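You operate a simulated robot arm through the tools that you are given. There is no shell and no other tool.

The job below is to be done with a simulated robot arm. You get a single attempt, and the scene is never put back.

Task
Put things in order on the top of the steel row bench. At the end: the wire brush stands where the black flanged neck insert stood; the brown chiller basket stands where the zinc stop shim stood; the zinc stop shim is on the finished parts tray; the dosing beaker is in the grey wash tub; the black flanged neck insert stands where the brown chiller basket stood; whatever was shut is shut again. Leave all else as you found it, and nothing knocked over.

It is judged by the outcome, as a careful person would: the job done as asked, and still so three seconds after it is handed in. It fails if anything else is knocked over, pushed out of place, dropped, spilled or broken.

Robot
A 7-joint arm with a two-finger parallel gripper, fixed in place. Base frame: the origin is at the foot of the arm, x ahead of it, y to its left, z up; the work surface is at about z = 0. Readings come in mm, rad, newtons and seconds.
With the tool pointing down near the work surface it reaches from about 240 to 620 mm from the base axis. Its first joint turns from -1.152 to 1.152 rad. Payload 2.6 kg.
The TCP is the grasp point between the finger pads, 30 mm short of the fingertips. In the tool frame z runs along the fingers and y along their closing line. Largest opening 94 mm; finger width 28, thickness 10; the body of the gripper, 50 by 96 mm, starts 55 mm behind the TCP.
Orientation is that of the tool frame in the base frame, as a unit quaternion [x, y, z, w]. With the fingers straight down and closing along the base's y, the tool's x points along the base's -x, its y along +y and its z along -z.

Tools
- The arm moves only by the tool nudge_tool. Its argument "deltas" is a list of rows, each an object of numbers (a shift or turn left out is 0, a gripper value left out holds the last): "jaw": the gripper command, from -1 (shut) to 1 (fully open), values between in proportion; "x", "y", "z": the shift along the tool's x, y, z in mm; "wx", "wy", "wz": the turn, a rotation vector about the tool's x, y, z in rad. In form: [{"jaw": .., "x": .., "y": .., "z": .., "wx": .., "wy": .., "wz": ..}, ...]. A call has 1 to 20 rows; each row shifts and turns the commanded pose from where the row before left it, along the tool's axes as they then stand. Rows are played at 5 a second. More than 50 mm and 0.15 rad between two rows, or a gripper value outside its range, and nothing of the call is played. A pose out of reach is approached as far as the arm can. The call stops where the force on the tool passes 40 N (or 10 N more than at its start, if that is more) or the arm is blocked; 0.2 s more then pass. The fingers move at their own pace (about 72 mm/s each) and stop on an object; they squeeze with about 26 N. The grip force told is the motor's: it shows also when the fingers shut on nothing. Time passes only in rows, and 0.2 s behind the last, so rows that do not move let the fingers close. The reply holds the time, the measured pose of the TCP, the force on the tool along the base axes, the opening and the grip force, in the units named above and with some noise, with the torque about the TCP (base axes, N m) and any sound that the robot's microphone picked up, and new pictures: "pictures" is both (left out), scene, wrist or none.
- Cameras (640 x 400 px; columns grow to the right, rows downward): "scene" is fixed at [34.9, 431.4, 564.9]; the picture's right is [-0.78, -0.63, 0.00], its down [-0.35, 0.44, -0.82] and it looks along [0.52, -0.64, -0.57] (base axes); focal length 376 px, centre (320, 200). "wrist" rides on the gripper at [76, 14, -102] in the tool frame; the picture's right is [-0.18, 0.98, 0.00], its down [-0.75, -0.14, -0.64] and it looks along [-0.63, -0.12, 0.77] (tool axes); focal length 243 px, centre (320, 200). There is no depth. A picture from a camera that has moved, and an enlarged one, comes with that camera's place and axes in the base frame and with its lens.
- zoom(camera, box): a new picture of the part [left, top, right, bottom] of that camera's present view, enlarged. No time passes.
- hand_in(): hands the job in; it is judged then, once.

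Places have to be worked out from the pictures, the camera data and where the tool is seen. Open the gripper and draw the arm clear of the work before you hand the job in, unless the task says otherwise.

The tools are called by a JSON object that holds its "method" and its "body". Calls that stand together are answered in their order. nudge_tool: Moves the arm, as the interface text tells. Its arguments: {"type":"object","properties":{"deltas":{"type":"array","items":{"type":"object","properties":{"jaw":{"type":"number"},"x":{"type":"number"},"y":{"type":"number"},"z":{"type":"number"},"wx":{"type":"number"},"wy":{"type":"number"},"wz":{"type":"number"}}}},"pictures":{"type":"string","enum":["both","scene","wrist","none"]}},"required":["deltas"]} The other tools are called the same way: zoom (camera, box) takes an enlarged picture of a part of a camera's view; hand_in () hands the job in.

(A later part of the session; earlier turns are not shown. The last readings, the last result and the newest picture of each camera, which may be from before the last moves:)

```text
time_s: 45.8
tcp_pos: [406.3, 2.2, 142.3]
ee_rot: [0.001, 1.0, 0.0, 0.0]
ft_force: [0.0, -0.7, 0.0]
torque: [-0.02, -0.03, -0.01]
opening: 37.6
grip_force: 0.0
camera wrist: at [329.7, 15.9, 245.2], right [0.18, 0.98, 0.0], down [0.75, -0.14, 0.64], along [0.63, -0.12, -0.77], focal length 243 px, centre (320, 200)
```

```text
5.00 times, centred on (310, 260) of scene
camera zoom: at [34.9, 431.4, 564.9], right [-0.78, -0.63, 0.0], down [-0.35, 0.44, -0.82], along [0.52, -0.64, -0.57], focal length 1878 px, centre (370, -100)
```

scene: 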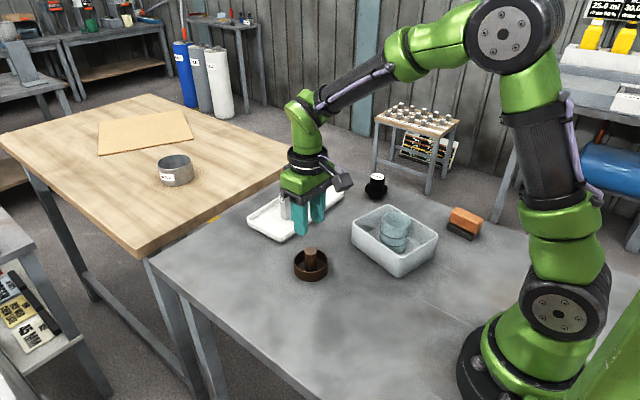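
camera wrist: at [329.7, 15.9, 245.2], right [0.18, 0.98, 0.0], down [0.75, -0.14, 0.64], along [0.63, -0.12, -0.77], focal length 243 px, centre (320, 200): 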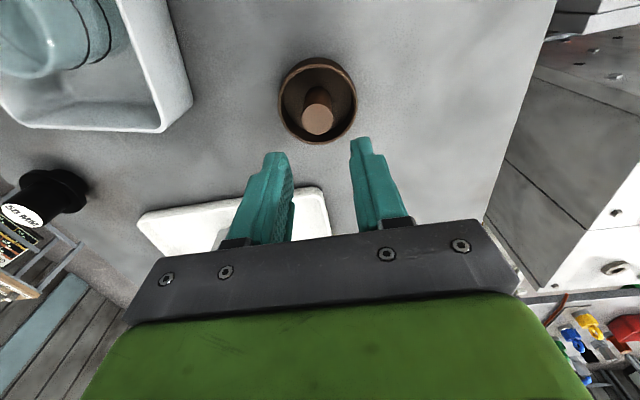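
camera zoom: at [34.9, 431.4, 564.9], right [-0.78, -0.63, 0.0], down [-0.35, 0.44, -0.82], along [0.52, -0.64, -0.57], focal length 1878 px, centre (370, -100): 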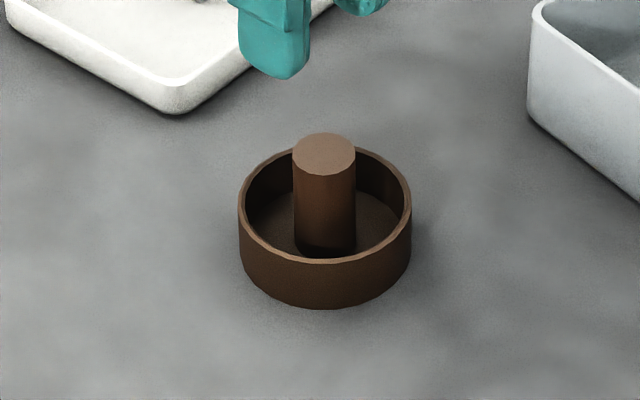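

The basket's post is about 25 mm wide with its top near z = 51, centred near (404, 0); the bowl's inside width is about 65 mm. I'll narrow the fingers to 32 mm and lower to just above the post to check centring.

{"method": "nudge_tool", "body": {"deltas": [{"x": 1.5, "y": -1.7, "jaw": -0.32}, {"z": 20}, {"z": 20}, {"z": 14}, {}, {}], "pictures": "both"}}

```text
time_s: 47.2
tcp_pos: [402.2, 0.5, 88.5]
ee_rot: [0.0, 1.0, -0.001, 0.001]
ft_force: [-0.1, -0.4, 0.4]
torque: [-0.03, 0.0, -0.01]
opening: 32.0
grip_force: 0.0
camera wrist: at [326.6, 14.5, 191.7], right [0.18, 0.98, 0.0], down [0.75, -0.14, 0.64], along [0.63, -0.12, -0.77], focal length 243 px, centre (320, 200)
```

scene: 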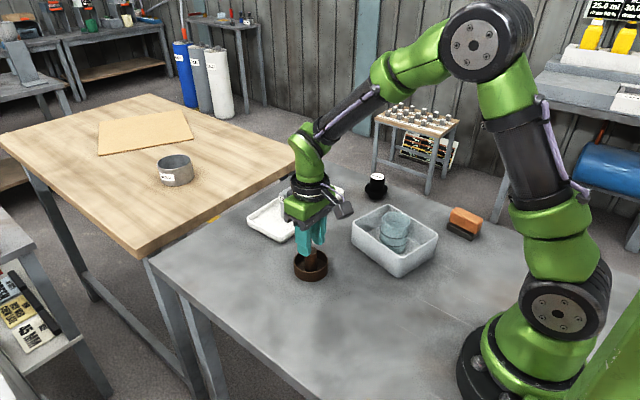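
wrist: 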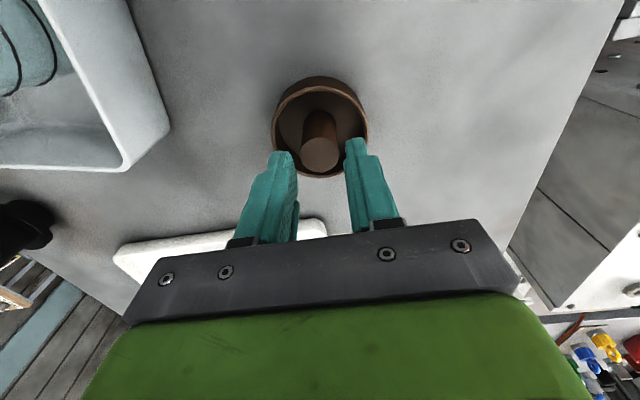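

{"method": "zoom", "body": {"camera": "wrist", "box": [220, 60, 420, 230]}}

{"method": "zoom", "body": {"camera": "scene", "box": [270, 200, 350, 290]}}

```text
2.35 times, centred on (320, 145) of wrist
camera zoom: at [326.6, 14.5, 191.7], right [0.18, 0.98, 0.0], down [0.75, -0.14, 0.64], along [0.63, -0.12, -0.77], focal length 571 px, centre (320, 329)
```

zoom: 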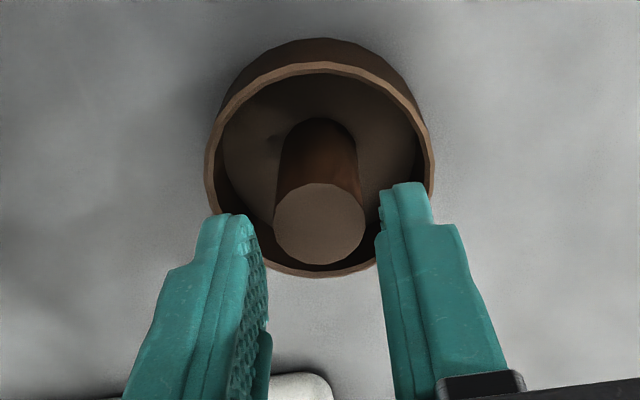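

```text
4.44 times, centred on (310, 245) of scene
camera zoom: at [34.9, 431.4, 564.9], right [-0.78, -0.63, 0.0], down [-0.35, 0.44, -0.82], along [0.52, -0.64, -0.57], focal length 1670 px, centre (364, 0)
```

zoom: 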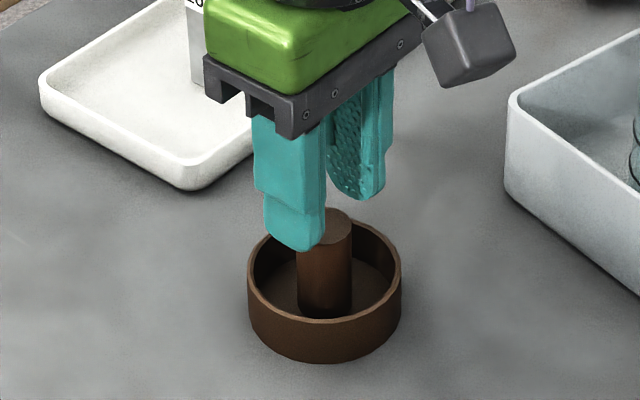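

The post centre reads (403.5, 0) and the tool (402.5, 0.5), so only a tiny shift is needed. I'll go down so the tips sit just inside the bowl beside the post, then close.

{"method": "nudge_tool", "body": {"deltas": [{"x": -1.3, "y": -0.5, "z": 10}, {"z": 10}, {"z": 10}, {"z": 9}, {}, {"jaw": -1}, {}, {}], "pictures": "both"}}

```text
time_s: 48.2
tcp_pos: [404.6, -1.2, 55.5]
ee_rot: [0.003, 1.0, 0.0, 0.002]
ft_force: [-2.2, 0.4, 11.5]
torque: [-0.29, 0.21, -0.08]
opening: 31.8
grip_force: 0.1
stopped in row 5: the force on the tool passed its limit at 46 N (the readings are from after the stop); the commanded pose is now the measured one
camera wrist: at [328.3, 13.1, 157.8], right [0.19, 0.98, 0.0], down [0.75, -0.15, 0.65], along [0.63, -0.12, -0.76], focal length 243 px, centre (320, 200)
```

scene: 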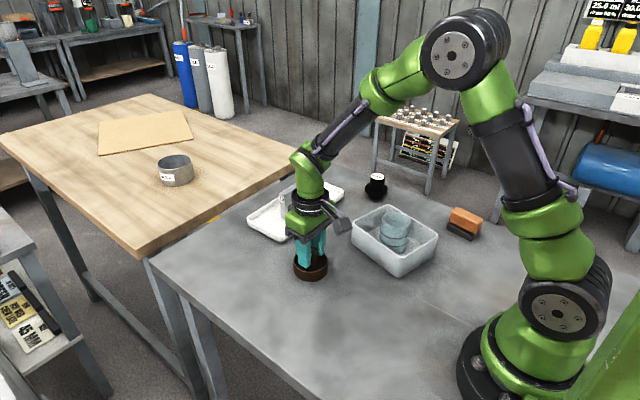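
wrist: 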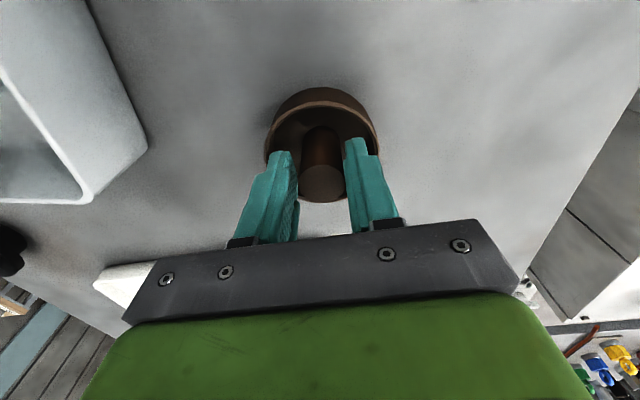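

The fingertips met something at about z = 25 — probably the bowl rim. I'll back up a little and look closely before trying anything else.

{"method": "nudge_tool", "body": {"deltas": [{"z": -4}, {"z": -6}, {}], "pictures": "both"}}

{"method": "zoom", "body": {"camera": "wrist", "box": [220, 60, 420, 230]}}

{"method": "zoom", "body": {"camera": "scene", "box": [270, 200, 350, 290]}}

```text
time_s: 49.0
tcp_pos: [404.6, -0.5, 64.8]
ee_rot: [0.002, 1.0, 0.001, 0.001]
ft_force: [-0.3, 0.5, -0.1]
torque: [-0.02, 0.0, 0.02]
opening: 32.0
grip_force: 0.0
camera wrist: at [327.7, 12.9, 167.1], right [0.19, 0.98, 0.0], down [0.75, -0.14, 0.64], along [0.63, -0.12, -0.77], focal length 243 px, centre (320, 200)
```

scene: 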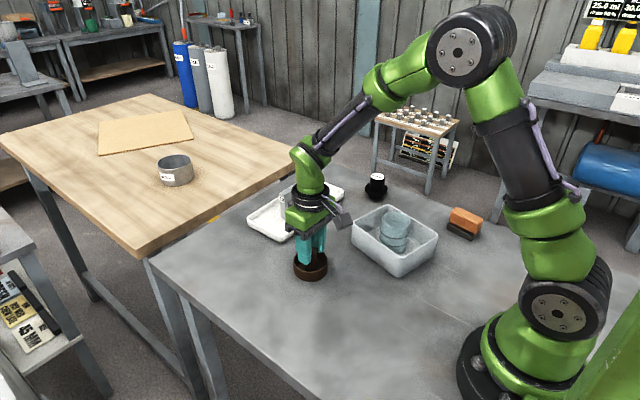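
wrist: 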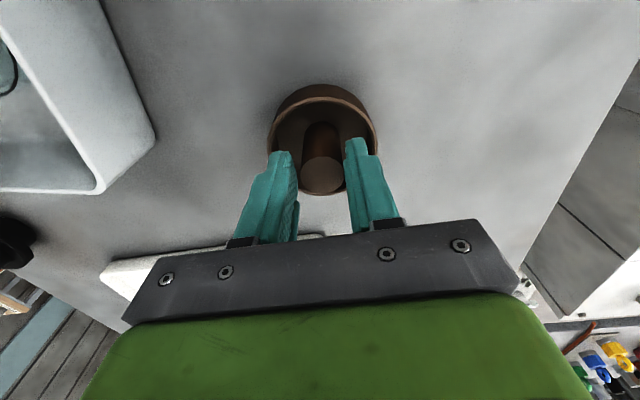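

```text
2.35 times, centred on (320, 145) of wrist
camera zoom: at [327.7, 12.9, 167.1], right [0.19, 0.98, 0.0], down [0.75, -0.14, 0.64], along [0.63, -0.12, -0.77], focal length 571 px, centre (320, 329)
```

zoom: 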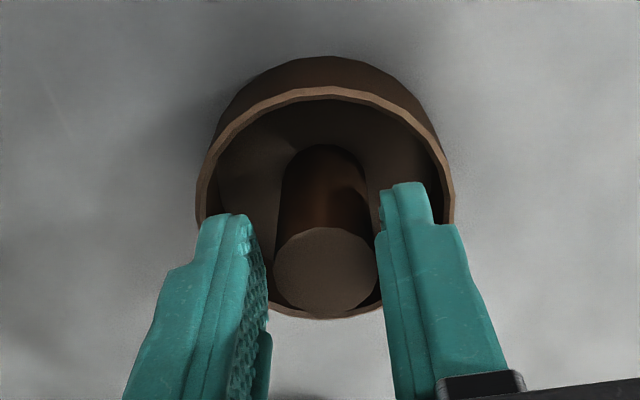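

```text
4.44 times, centred on (310, 245) of scene
camera zoom: at [34.9, 431.4, 564.9], right [-0.78, -0.63, 0.0], down [-0.35, 0.44, -0.82], along [0.52, -0.64, -0.57], focal length 1670 px, centre (364, 0)
```

zoom: 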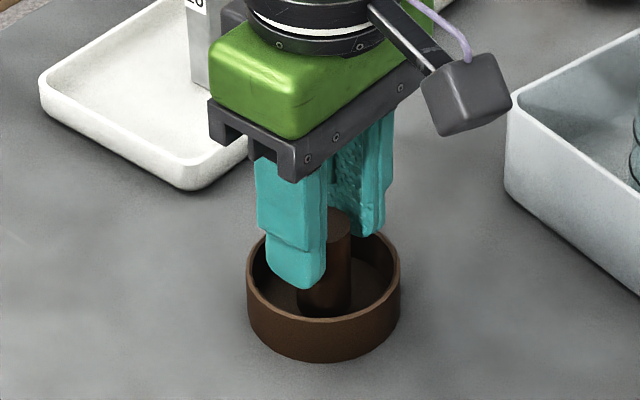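

The basket hasn't moved. The fingers reach only to the bowl's rim level, so I'll grip the post with the tips kept a few mm above the rim, which still overlaps the post by over 20 mm.

{"method": "nudge_tool", "body": {"deltas": [{"x": -0.5, "y": 1.0, "z": 3}, {"z": 3}, {}, {"jaw": -0.5}, {"jaw": -1}, {}, {}], "pictures": "both"}}

```text
time_s: 50.6
tcp_pos: [405.0, -0.6, 59.9]
ee_rot: [0.002, 1.0, 0.001, 0.002]
ft_force: [0.5, 1.2, 1.3]
torque: [0.03, -0.09, 0.04]
opening: 24.7
grip_force: 26.2
camera wrist: at [328.5, 14.3, 161.3], right [0.19, 0.98, 0.0], down [0.75, -0.14, 0.64], along [0.63, -0.12, -0.76], focal length 243 px, centre (320, 200)
```

scene: 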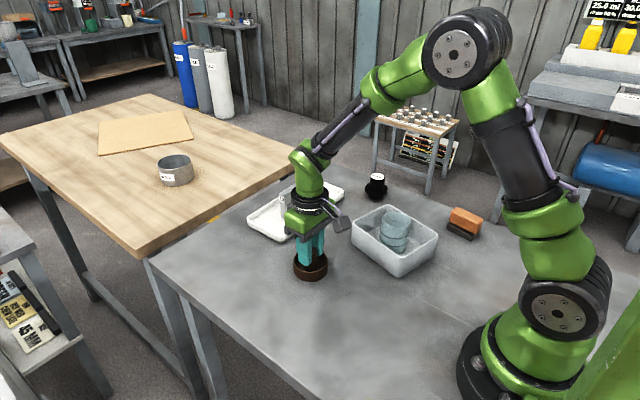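
wrist: 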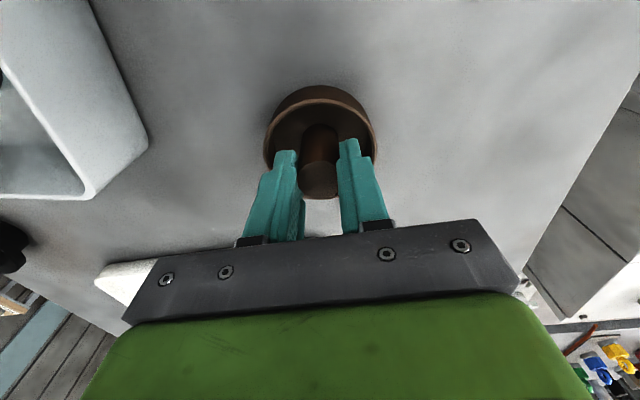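

The post is gripped (24.7 mm). I'll lift a little and check the basket hangs level.

{"method": "nudge_tool", "body": {"deltas": [{"z": -5}, {"z": -10}, {"z": -10}, {}], "pictures": "both"}}

```text
time_s: 51.6
tcp_pos: [404.2, 0.4, 83.6]
ee_rot: [0.002, 1.0, 0.0, 0.001]
ft_force: [0.1, 0.3, -0.8]
torque: [-0.03, -0.01, 0.0]
opening: 24.7
grip_force: 26.2
camera wrist: at [328.1, 14.6, 186.8], right [0.19, 0.98, 0.0], down [0.75, -0.14, 0.64], along [0.63, -0.12, -0.77], focal length 243 px, centre (320, 200)
```

scene: 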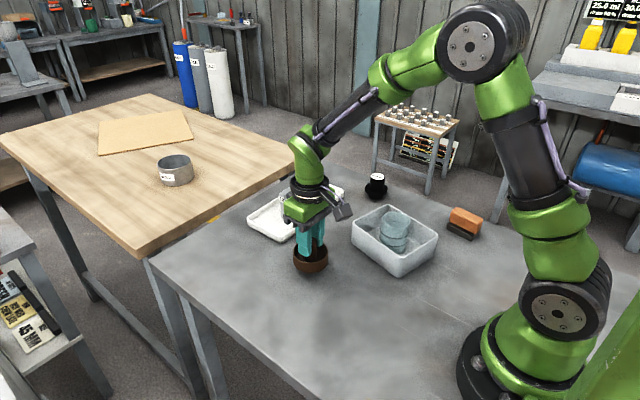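
wrist: 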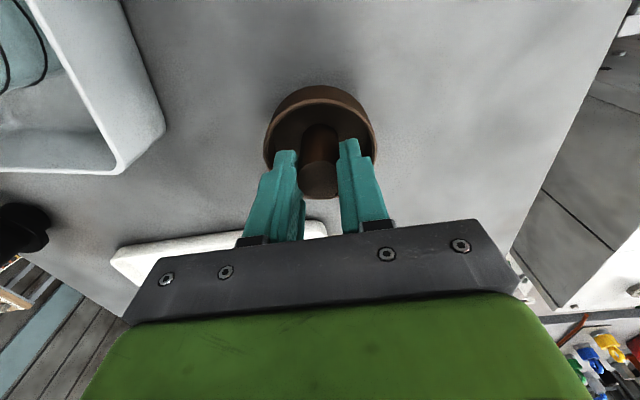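

The basket is lifted and level. I'll carry it to where the shim stood, (286.4, 79.3).

{"method": "nudge_tool", "body": {"deltas": [{"z": -15}, {"x": 14, "y": 9}, {"x": 20, "y": 13}, {"x": 20, "y": 13.5}, {"x": 20, "y": 13.5}, {"x": 20, "y": 13}, {"x": 14, "y": 10}, {"x": 10, "y": 7}, {}, {}], "pictures": "both"}}

```text
time_s: 53.8
tcp_pos: [286.1, 78.8, 96.6]
ee_rot: [0.002, 1.0, 0.0, 0.002]
ft_force: [0.0, 0.8, -0.3]
torque: [0.03, -0.02, 0.0]
opening: 24.7
grip_force: 26.3
camera wrist: at [210.5, 93.5, 198.9], right [0.19, 0.98, 0.0], down [0.75, -0.14, 0.64], along [0.63, -0.12, -0.77], focal length 243 px, centre (320, 200)
```

scene: 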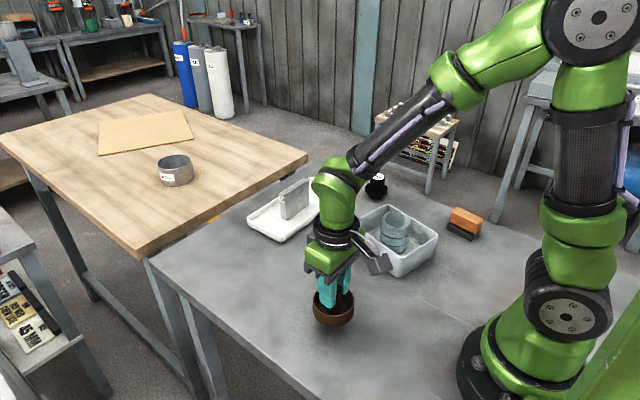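
wrist: 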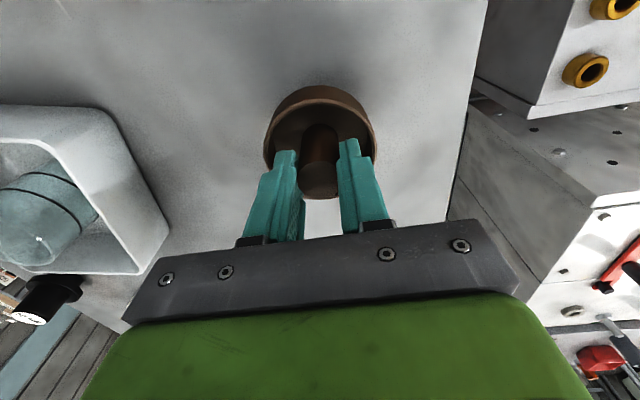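

The basket is over the shim's old place. I'll lower it, slowly for the last few mm.

{"method": "nudge_tool", "body": {"deltas": [{"z": 10}, {"z": 12}, {"z": 8}, {"z": 3}, {}], "pictures": "none"}}

{"method": "nudge_tool", "body": {"deltas": [{"z": 1}, {"z": 1}, {}], "pictures": "none"}}

{"method": "nudge_tool", "body": {"deltas": [{"z": 1}, {}], "pictures": "none"}}

{"method": "nudge_tool", "body": {"deltas": [{"z": 1}, {}], "pictures": "none"}}

```text
time_s: 55.0
tcp_pos: [287.2, 79.5, 64.1]
ee_rot: [0.003, 1.0, 0.0, 0.001]
ft_force: [-0.1, 0.1, -1.5]
torque: [0.02, 0.01, 0.05]
opening: 25.0
grip_force: 26.1
```

```text
time_s: 55.8
tcp_pos: [286.9, 79.8, 62.1]
ee_rot: [0.003, 1.0, 0.0, 0.003]
ft_force: [0.7, -0.4, -0.5]
torque: [0.01, 0.02, 0.03]
opening: 24.8
grip_force: 25.8
```

```text
time_s: 56.4
tcp_pos: [286.1, 79.4, 62.3]
ee_rot: [0.002, 1.0, 0.0, 0.002]
ft_force: [-0.4, 0.0, -0.9]
torque: [0.03, 0.01, 0.03]
opening: 24.8
grip_force: 25.7
```

```text
time_s: 57.0
tcp_pos: [286.5, 79.7, 62.3]
ee_rot: [0.002, 1.0, 0.0, 0.002]
ft_force: [0.4, 0.6, -0.2]
torque: [-0.01, -0.01, 0.01]
opening: 25.0
grip_force: 26.2
```

No contact yet; I'll keep stepping down.

{"method": "nudge_tool", "body": {"deltas": [{"z": 1}, {}], "pictures": "none"}}

{"method": "nudge_tool", "body": {"deltas": [{"z": 1}, {}], "pictures": "scene"}}

```text
time_s: 57.6
tcp_pos: [286.3, 78.1, 60.7]
ee_rot: [0.002, 1.0, 0.0, 0.001]
ft_force: [1.2, -0.5, -1.3]
torque: [0.0, -0.01, -0.01]
opening: 24.8
grip_force: 26.3
```

```text
time_s: 58.2
tcp_pos: [286.4, 78.6, 60.1]
ee_rot: [0.001, 1.0, 0.0, 0.002]
ft_force: [-0.7, 0.0, -0.4]
torque: [0.04, 0.02, 0.0]
opening: 25.0
grip_force: 25.9
```

scene: 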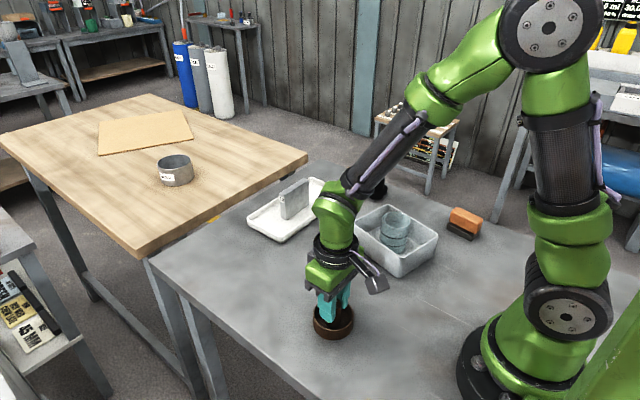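

{"method": "nudge_tool", "body": {"deltas": [{"z": 1}, {}], "pictures": "none"}}

{"method": "nudge_tool", "body": {"deltas": [{"z": 0.7}, {}], "pictures": "none"}}

```text
time_s: 58.8
tcp_pos: [286.9, 78.9, 58.9]
ee_rot: [0.002, 1.0, 0.001, 0.002]
ft_force: [-5.9, -0.5, 18.7]
torque: [-0.01, 0.14, -0.05]
opening: 25.1
grip_force: 25.5
```

```text
time_s: 59.4
tcp_pos: [287.1, 78.8, 57.2]
ee_rot: [0.002, 1.0, 0.0, 0.002]
ft_force: [-2.8, -1.8, 18.8]
torque: [-0.06, 0.02, -0.02]
opening: 24.8
grip_force: 25.9
```

The basket is down on the bench (19 N). I'll ease off about 1 mm, open the fingers a little and rise.

{"method": "nudge_tool", "body": {"deltas": [{"z": -1.2}, {}, {"jaw": -0.4}, {"jaw": -0.3}, {}, {"z": -10}, {"z": -20}, {"z": -30}, {"z": -30}, {}], "pictures": "both"}}

```text
time_s: 61.6
tcp_pos: [288.0, 79.3, 147.4]
ee_rot: [0.002, 1.0, 0.0, 0.002]
ft_force: [-0.9, 0.1, 0.0]
torque: [0.02, -0.01, -0.02]
opening: 33.0
grip_force: 0.1
camera wrist: at [211.2, 93.2, 249.8], right [0.19, 0.98, 0.0], down [0.75, -0.14, 0.64], along [0.63, -0.12, -0.77], focal length 243 px, centre (320, 200)
```

scene: 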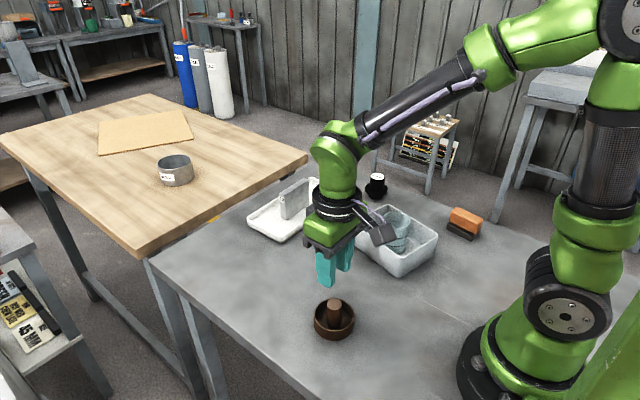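
wrist: 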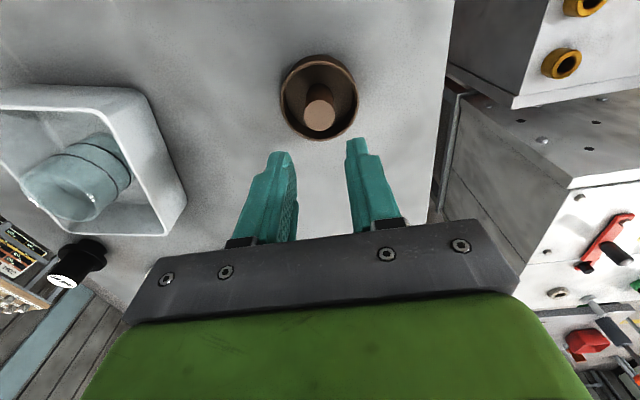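

The basket stands in its new place. I'll zoom in to verify its position and condition.

{"method": "zoom", "body": {"camera": "wrist", "box": [250, 30, 390, 170]}}

{"method": "zoom", "body": {"camera": "scene", "box": [290, 270, 380, 360]}}

{"method": "zoom", "body": {"camera": "scene", "box": [350, 160, 490, 260]}}

```text
2.86 times, centred on (320, 100) of wrist
camera zoom: at [211.2, 93.2, 249.8], right [0.19, 0.98, 0.0], down [0.75, -0.14, 0.64], along [0.63, -0.12, -0.77], focal length 693 px, centre (320, 486)
```

zoom: 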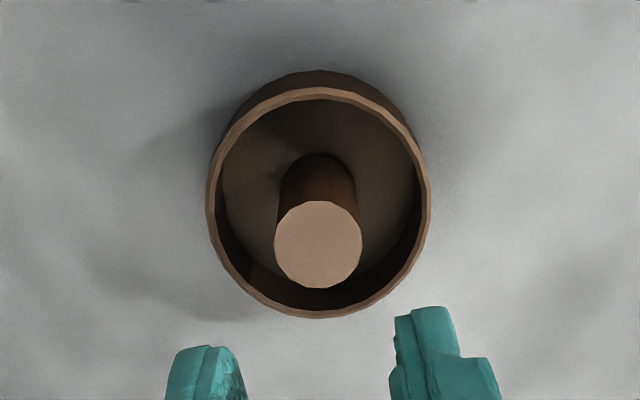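

```text
4.44 times, centred on (335, 315) of scene
camera zoom: at [34.9, 431.4, 564.9], right [-0.78, -0.63, 0.0], down [-0.35, 0.44, -0.82], along [0.52, -0.64, -0.57], focal length 1670 px, centre (253, -311)
```

zoom: 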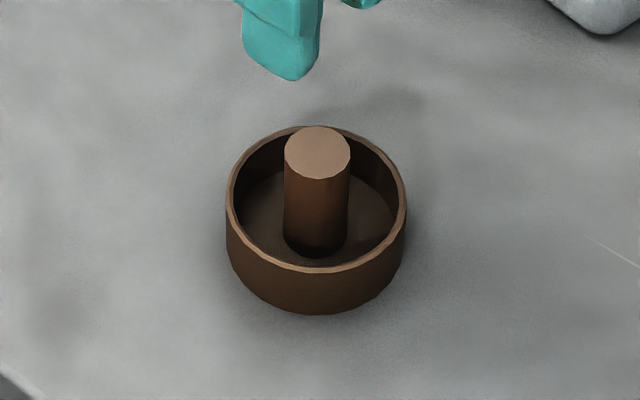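

```text
4.00 times, centred on (420, 210) of scene
camera zoom: at [34.9, 431.4, 564.9], right [-0.78, -0.63, 0.0], down [-0.35, 0.44, -0.82], along [0.52, -0.64, -0.57], focal length 1503 px, centre (-80, 160)
```

zoom: 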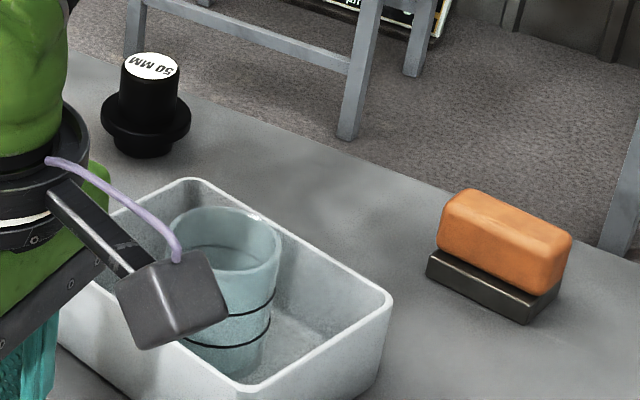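

The basket sits at about (285.5, 79) and the tub and beaker are unmoved. Next the black insert: I'll travel at safe height to above it.

{"method": "nudge_tool", "body": {"deltas": [{"wy": 0.004, "wz": -0.004, "z": -15}, {"x": -15.6, "y": -39.9}, {"x": -15.6, "y": -39.9}, {"x": -15.6, "y": -39.9}, {"x": -15.6, "y": -39.9}, {"x": -15.6, "y": -39.9}, {"x": -15.6, "y": -39.9, "jaw": 0.4}, {"x": -15.6, "y": -39.9}, {"x": -15.6, "y": -39.9}, {"x": -15.6, "y": -39.9}, {"x": -15.6, "y": -39.9}, {}, {}], "pictures": "both"}}

```text
time_s: 64.4
tcp_pos: [445.1, -319.0, 164.1]
ee_rot: [0.0, 1.0, 0.0, -0.001]
ft_force: [-0.2, -0.7, 0.5]
torque: [0.02, 0.02, 0.01]
opening: 65.7
grip_force: 0.1
camera wrist: at [368.9, -304.9, 267.2], right [0.18, 0.98, 0.0], down [0.75, -0.14, 0.64], along [0.63, -0.12, -0.77], focal length 243 px, centre (320, 200)
```

scene: 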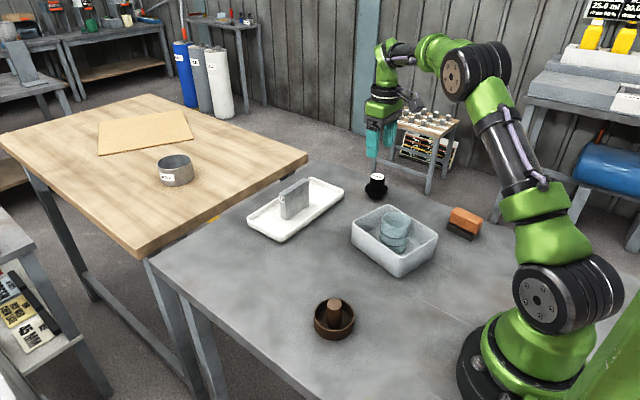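
wrist: 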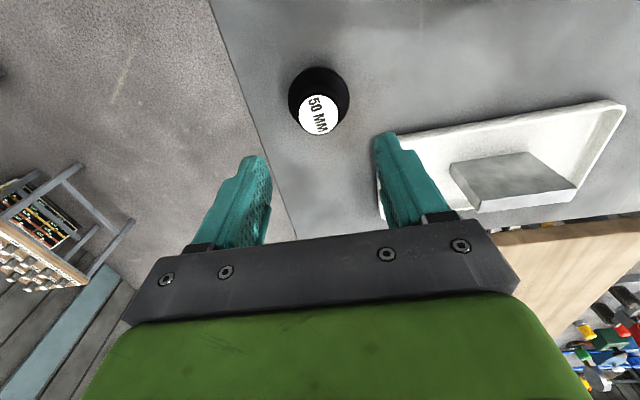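

The insert is in view just ahead of the fingers. I'll zoom in to measure it.

{"method": "zoom", "body": {"camera": "wrist", "box": [250, 40, 390, 180]}}

{"method": "zoom", "body": {"camera": "scene", "box": [345, 155, 410, 215]}}

{"method": "zoom", "body": {"camera": "scene", "box": [235, 165, 355, 255]}}

```text
2.86 times, centred on (320, 110) of wrist
camera zoom: at [368.9, -304.9, 267.2], right [0.18, 0.98, 0.0], down [0.75, -0.14, 0.64], along [0.63, -0.12, -0.77], focal length 693 px, centre (320, 457)
```

zoom: 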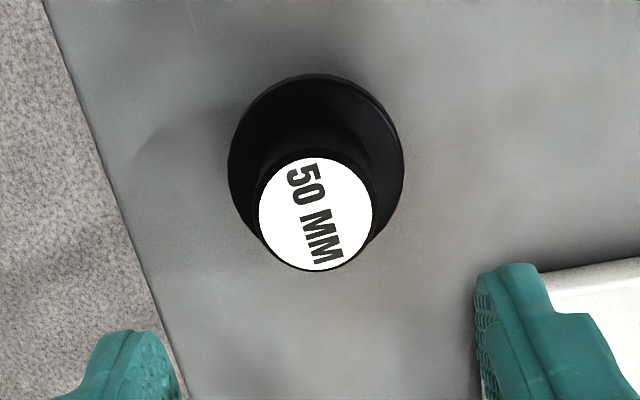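

```text
6.67 times, centred on (378, 185) of scene
camera zoom: at [34.9, 431.4, 564.9], right [-0.78, -0.63, 0.0], down [-0.35, 0.44, -0.82], along [0.52, -0.64, -0.57], focal length 2504 px, centre (-63, 300)
```

zoom: 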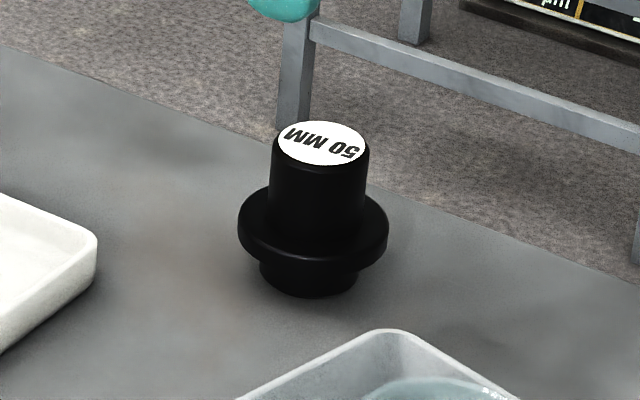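

```text
4.44 times, centred on (295, 210) of scene
camera zoom: at [34.9, 431.4, 564.9], right [-0.78, -0.63, 0.0], down [-0.35, 0.44, -0.82], along [0.52, -0.64, -0.57], focal length 1670 px, centre (431, 156)
```

zoom: 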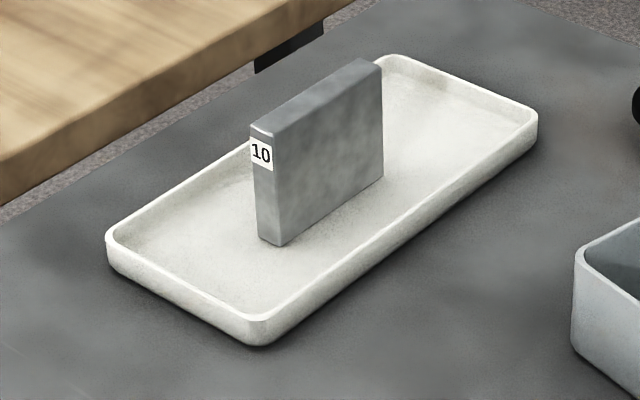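

The insert is centred near (444.7, -319.7): 38 mm neck, flange top near z = 24, overall height about 61. I'll go down beside the neck, keeping the tips above the flange, and grip.

{"method": "nudge_tool", "body": {"deltas": [{"y": -0.8, "z": 20}, {"z": 25}, {"z": 25}, {"z": 20}, {"z": 10}, {"z": 5}, {}, {"jaw": 0.0}, {"jaw": -1}, {}, {}], "pictures": "both"}}

```text
time_s: 66.8
tcp_pos: [442.9, -319.7, 60.0]
ee_rot: [0.0, 1.0, 0.0, -0.001]
ft_force: [-0.1, 0.2, -0.1]
torque: [0.0, -0.05, 0.04]
opening: 37.1
grip_force: 26.9
camera wrist: at [367.3, -305.7, 161.8], right [0.18, 0.98, 0.0], down [0.75, -0.14, 0.64], along [0.63, -0.12, -0.77], focal length 243 px, centre (320, 200)
```

scene: 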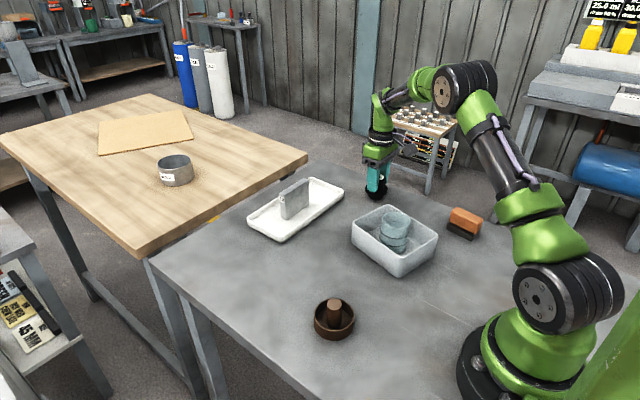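
wrist: 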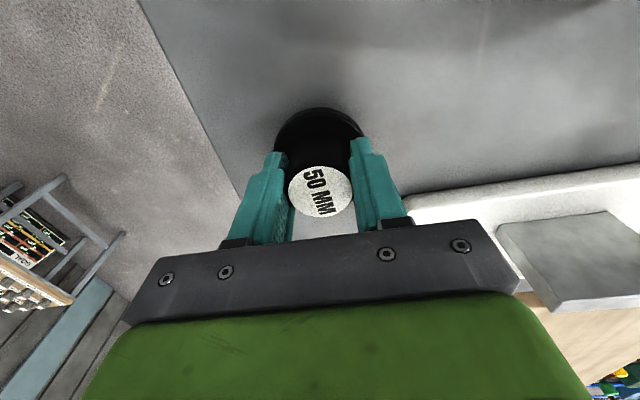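

The neck is gripped (37 mm). I'll lift it clear and carry it to the basket's old place at (404.3, 0).

{"method": "nudge_tool", "body": {"deltas": [{"z": -10}, {"z": -25}, {"z": -30}, {"z": -25}, {"x": 3.3, "y": 16}, {"x": 3.3, "y": 26}, {"x": 3.3, "y": 28}, {"x": 3.3, "y": 28}, {"x": 3.3, "y": 28}, {"x": 3.3, "y": 28}, {"x": 3.3, "y": 28}, {"x": 3.3, "y": 28}, {"x": 3.3, "y": 28}, {"x": 3.3, "y": 28}, {"x": 3.3, "y": 28}, {"x": 3.3, "y": 26}, {}, {}], "pictures": "both"}}

```text
time_s: 70.6
tcp_pos: [404.0, -0.2, 149.1]
ee_rot: [0.0, 1.0, 0.0, -0.002]
ft_force: [0.2, 0.1, -1.6]
torque: [0.05, -0.02, 0.0]
opening: 37.3
grip_force: 25.6
camera wrist: at [327.3, 12.7, 251.4], right [0.18, 0.98, 0.0], down [0.75, -0.14, 0.64], along [0.63, -0.12, -0.77], focal length 243 px, centre (320, 200)
```

scene: 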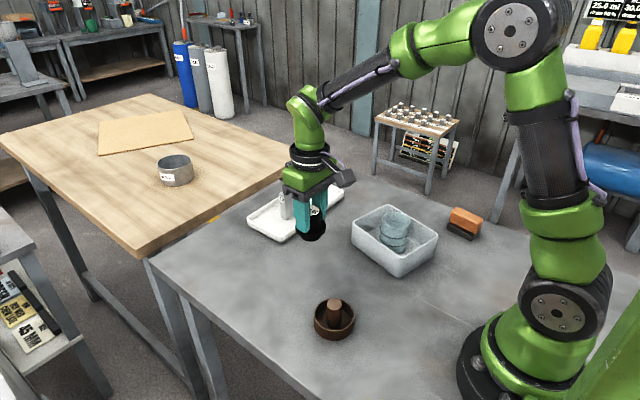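
wrist: 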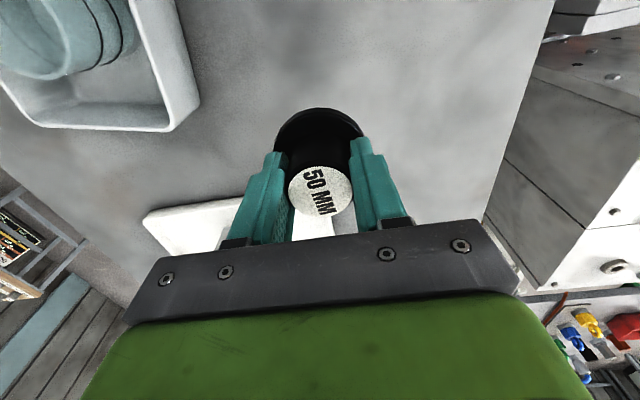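

The insert is over the basket's old place. I'll lower it, then step gently into contact.

{"method": "nudge_tool", "body": {"deltas": [{"y": 0.8, "z": 15}, {"z": 22}, {"z": 22}, {"z": 16}, {"z": 8}, {}], "pictures": "none"}}

{"method": "nudge_tool", "body": {"deltas": [{"z": 2}, {"z": 1}, {}], "pictures": "none"}}

{"method": "nudge_tool", "body": {"deltas": [{"z": 1}, {}], "pictures": "none"}}

{"method": "nudge_tool", "body": {"deltas": [{"z": 1}, {}], "pictures": "none"}}

```text
time_s: 72.0
tcp_pos: [403.6, 0.5, 66.5]
ee_rot: [0.0, 1.0, 0.0, -0.002]
ft_force: [-0.3, 0.2, -1.1]
torque: [0.0, 0.01, -0.05]
opening: 37.0
grip_force: 25.8
```

```text
time_s: 72.8
tcp_pos: [404.4, 2.2, 63.1]
ee_rot: [0.0, 1.0, 0.0, 0.0]
ft_force: [0.7, -0.1, -1.1]
torque: [-0.03, -0.01, 0.0]
opening: 37.1
grip_force: 25.5
```

```text
time_s: 73.4
tcp_pos: [403.2, -0.1, 61.8]
ee_rot: [0.0, 1.0, 0.0, -0.001]
ft_force: [-0.9, 0.3, -1.6]
torque: [0.01, -0.01, 0.04]
opening: 36.6
grip_force: 26.1
```

```text
time_s: 74.0
tcp_pos: [403.6, 0.3, 60.6]
ee_rot: [0.001, 1.0, 0.0, -0.001]
ft_force: [0.0, 0.0, -1.4]
torque: [0.03, 0.01, 0.0]
opening: 37.0
grip_force: 25.8
```

Still carrying its weight (no upward force). I'll take a couple more small steps down.

{"method": "nudge_tool", "body": {"deltas": [{"z": 1}, {}], "pictures": "none"}}

{"method": "nudge_tool", "body": {"deltas": [{"z": 0.7}, {}], "pictures": "scene"}}

```text
time_s: 74.6
tcp_pos: [402.4, 0.3, 58.7]
ee_rot: [0.0, 1.0, -0.001, -0.001]
ft_force: [0.7, -0.7, -1.8]
torque: [-0.01, -0.01, -0.01]
opening: 36.9
grip_force: 25.8
```

```text
time_s: 75.2
tcp_pos: [402.9, -0.3, 58.2]
ee_rot: [0.0, 1.0, 0.002, 0.0]
ft_force: [-0.9, -0.8, 5.1]
torque: [-0.12, 0.11, -0.04]
opening: 36.8
grip_force: 26.2
```

scene: 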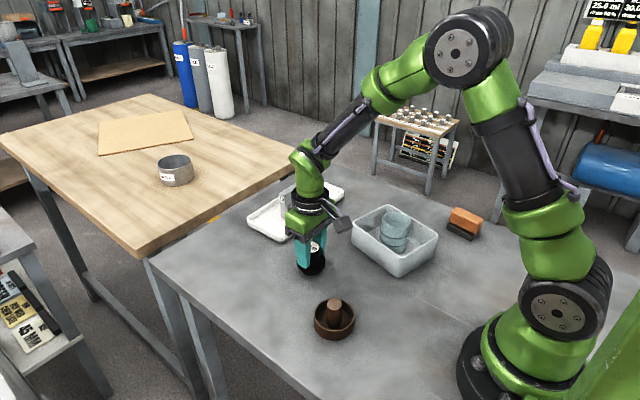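

The insert is touching the bench (5 N). I'll open the fingers and rise straight up.

{"method": "nudge_tool", "body": {"deltas": [{"jaw": 0.0}, {"jaw": 0.2}, {}, {"z": -10}, {"z": -25}, {"z": -30}, {"z": -35}, {}], "pictures": "both"}}

{"method": "zoom", "body": {"camera": "scene", "box": [260, 210, 380, 345]}}

```text
time_s: 77.0
tcp_pos: [400.3, -0.4, 158.7]
ee_rot: [0.0, 1.0, 0.0, -0.001]
ft_force: [0.9, -0.1, -0.6]
torque: [0.0, -0.03, -0.01]
opening: 56.3
grip_force: 0.1
camera wrist: at [323.9, 13.2, 262.2], right [0.18, 0.98, 0.0], down [0.75, -0.14, 0.64], along [0.63, -0.12, -0.77], focal length 243 px, centre (320, 200)
```

scene: 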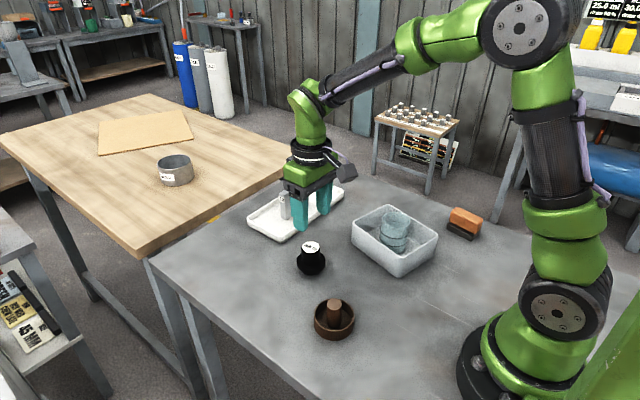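
wrist: 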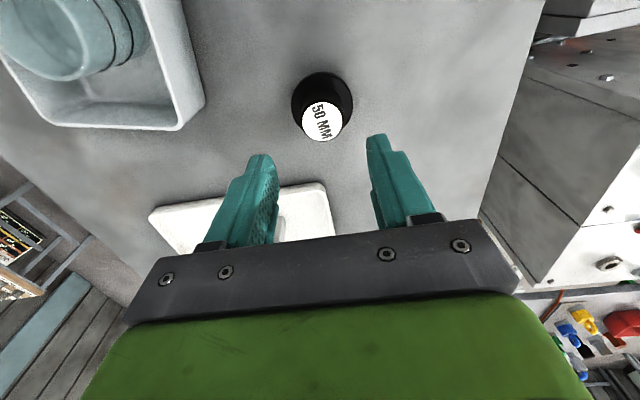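

```text
2.96 times, centred on (320, 278) of scene
camera zoom: at [34.9, 431.4, 564.9], right [-0.78, -0.63, 0.0], down [-0.35, 0.44, -0.82], along [0.52, -0.64, -0.57], focal length 1113 px, centre (320, -30)
```

zoom: 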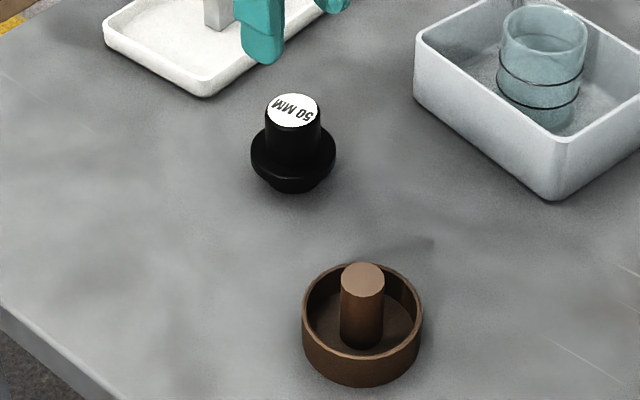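

The insert stands at about (404, 0) and the basket and tub look right. Now the wire brush: I'll cross at safe height to above it.

{"method": "nudge_tool", "body": {"deltas": [{"z": -25}, {"x": 15, "y": -25}, {"x": 19.8, "y": -32.2}, {"x": 19.8, "y": -32.2}, {"x": 19.8, "y": -32.2}, {"x": 19.8, "y": -32.2}, {"x": 19.8, "y": -32.2, "jaw": 1}, {"x": 19.8, "y": -32.2}, {"x": 19.8, "y": -32.2}, {"x": 19.8, "y": -32.2}, {"x": 19.8, "y": -32.2}, {}, {}], "pictures": "both"}}

{"method": "zoom", "body": {"camera": "wrist", "box": [230, 20, 430, 180]}}

{"method": "zoom", "body": {"camera": "scene", "box": [430, 190, 510, 250]}}

```text
time_s: 79.8
tcp_pos: [210.2, -313.3, 184.1]
ee_rot: [0.0, 1.0, -0.001, -0.001]
ft_force: [0.4, 0.0, -1.1]
torque: [0.03, 0.0, 0.01]
opening: 94.2
grip_force: 0.0
camera wrist: at [133.7, -300.3, 286.4], right [0.18, 0.98, 0.0], down [0.75, -0.14, 0.64], along [0.63, -0.12, -0.77], focal length 243 px, centre (320, 200)
```

scene: 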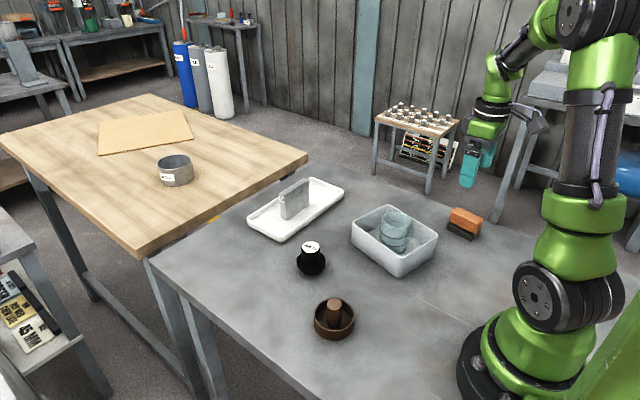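
wrist: 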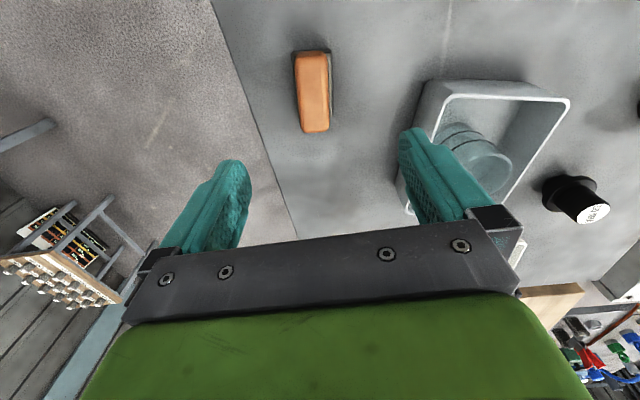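

```text
2.50 times, centred on (330, 100) of wrist
camera zoom: at [133.7, -300.3, 286.4], right [0.18, 0.98, 0.0], down [0.75, -0.14, 0.64], along [0.63, -0.12, -0.77], focal length 606 px, centre (295, 450)
```

zoom: 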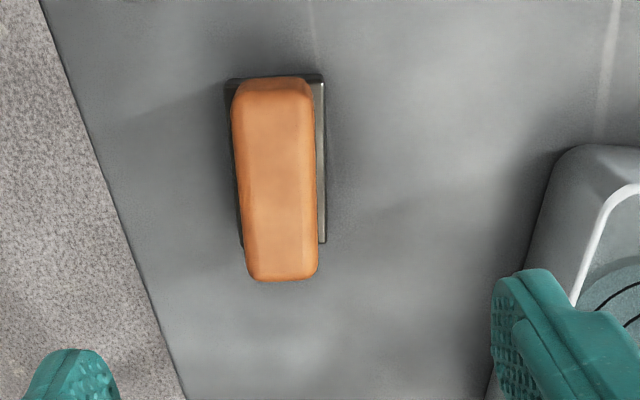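

```text
6.67 times, centred on (470, 220) of scene
camera zoom: at [34.9, 431.4, 564.9], right [-0.78, -0.63, 0.0], down [-0.35, 0.44, -0.82], along [0.52, -0.64, -0.57], focal length 2504 px, centre (-680, 67)
```

zoom: 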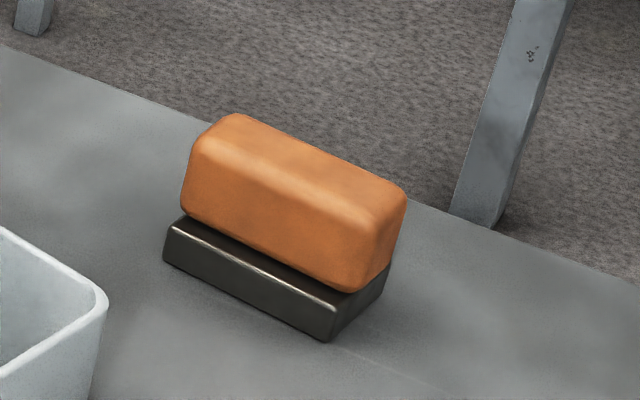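

The brush has a dark base about 64 × 40 mm with an orange handle about 34 mm wide, top near z = 48, centred near (205, -320) and turned about -0.13 rad. I'll align over it and lower part way for another look.

{"method": "nudge_tool", "body": {"deltas": [{"x": 4.7, "y": -5.7, "wz": 0.064, "jaw": 0.5}, {"wz": 0.064, "z": 10}, {"z": 25}, {"z": 25}, {"z": 25}, {}, {}], "pictures": "both"}}

{"method": "zoom", "body": {"camera": "wrist", "box": [220, 60, 420, 230]}}

{"method": "zoom", "body": {"camera": "scene", "box": [430, 170, 520, 250]}}

```text
time_s: 81.4
tcp_pos: [206.8, -319.6, 98.9]
ee_rot: [0.064, 0.998, 0.001, -0.001]
ft_force: [-0.8, -0.5, -0.9]
torque: [0.01, 0.02, 0.01]
opening: 70.4
grip_force: 0.1
camera wrist: at [132.6, -296.2, 200.8], right [0.31, 0.95, 0.0], down [0.73, -0.24, 0.64], along [0.61, -0.2, -0.77], focal length 243 px, centre (320, 200)
```

scene: 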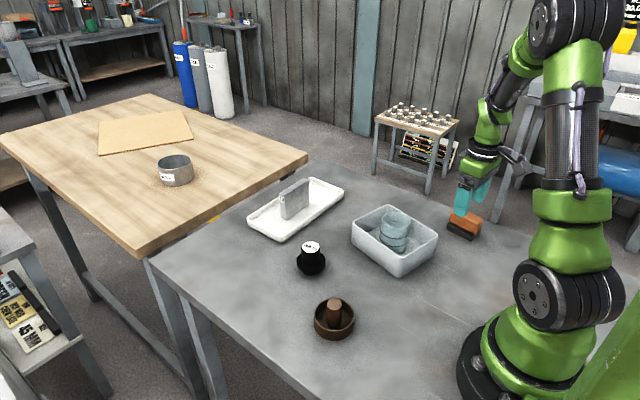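
wrist: 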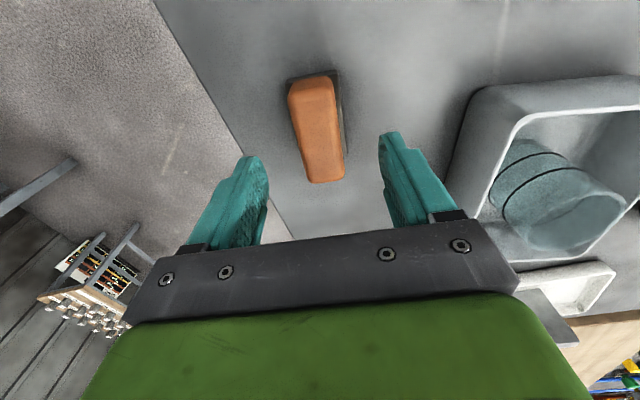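

```text
2.35 times, centred on (320, 145) of wrist
camera zoom: at [132.6, -296.2, 200.8], right [0.31, 0.95, 0.0], down [0.73, -0.24, 0.64], along [0.61, -0.2, -0.77], focal length 571 px, centre (320, 329)
```

zoom: 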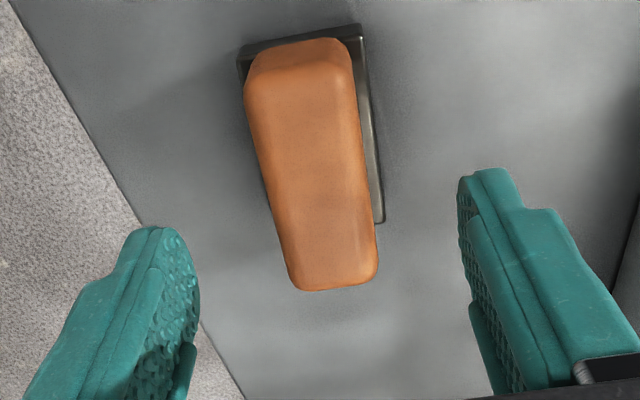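

```text
5.00 times, centred on (475, 210) of scene
camera zoom: at [34.9, 431.4, 564.9], right [-0.78, -0.63, 0.0], down [-0.35, 0.44, -0.82], along [0.52, -0.64, -0.57], focal length 1878 px, centre (-455, 150)
```

zoom: 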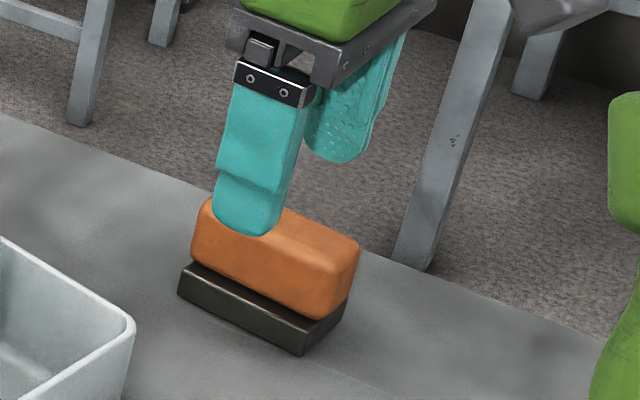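

The handle is about 30 mm wide, centred near (206, -321), turned -0.15 rad. I'll make the small correction, lower so the tips sit just above the dark base, and close on the handle.

{"method": "nudge_tool", "body": {"deltas": [{"y": -1, "wz": 0.022, "z": 10}, {"z": 15}, {"z": 15}, {"z": 9}, {}, {"jaw": 0.0}, {"jaw": -1}, {}, {}], "pictures": "both"}}

{"method": "zoom", "body": {"camera": "scene", "box": [430, 170, 520, 250]}}

```text
time_s: 83.4
tcp_pos: [207.0, -318.3, 50.1]
ee_rot: [0.075, 0.997, 0.0, -0.001]
ft_force: [0.0, -0.2, -0.1]
torque: [0.01, -0.01, 0.02]
opening: 33.9
grip_force: 26.1
camera wrist: at [132.5, -295.2, 152.1], right [0.33, 0.94, 0.0], down [0.72, -0.25, 0.64], along [0.61, -0.21, -0.77], focal length 243 px, centre (320, 200)
```

scene: 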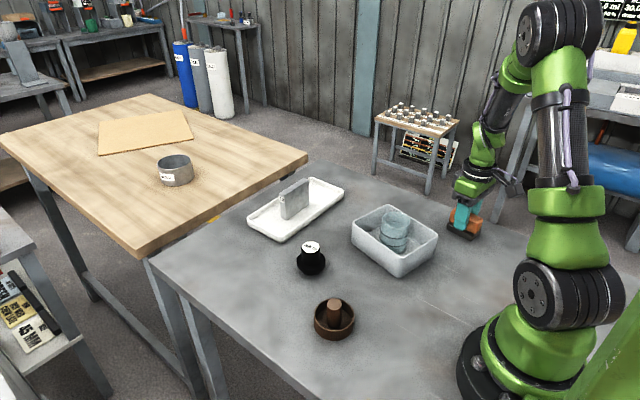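
wrist: 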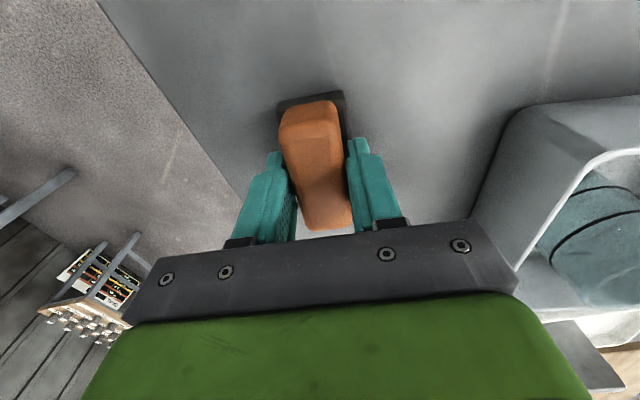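

```text
5.00 times, centred on (475, 210) of scene
camera zoom: at [34.9, 431.4, 564.9], right [-0.78, -0.63, 0.0], down [-0.35, 0.44, -0.82], along [0.52, -0.64, -0.57], focal length 1878 px, centre (-455, 150)
```

zoom: 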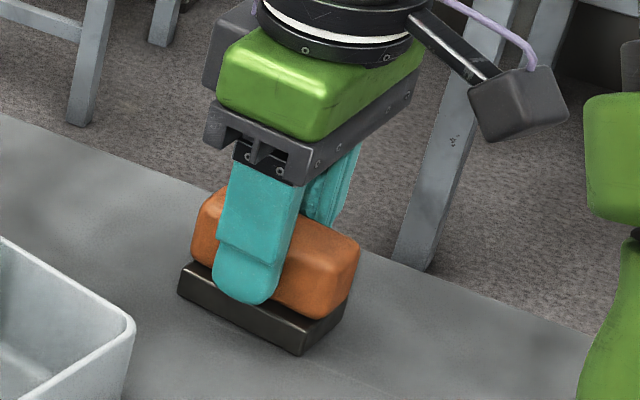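

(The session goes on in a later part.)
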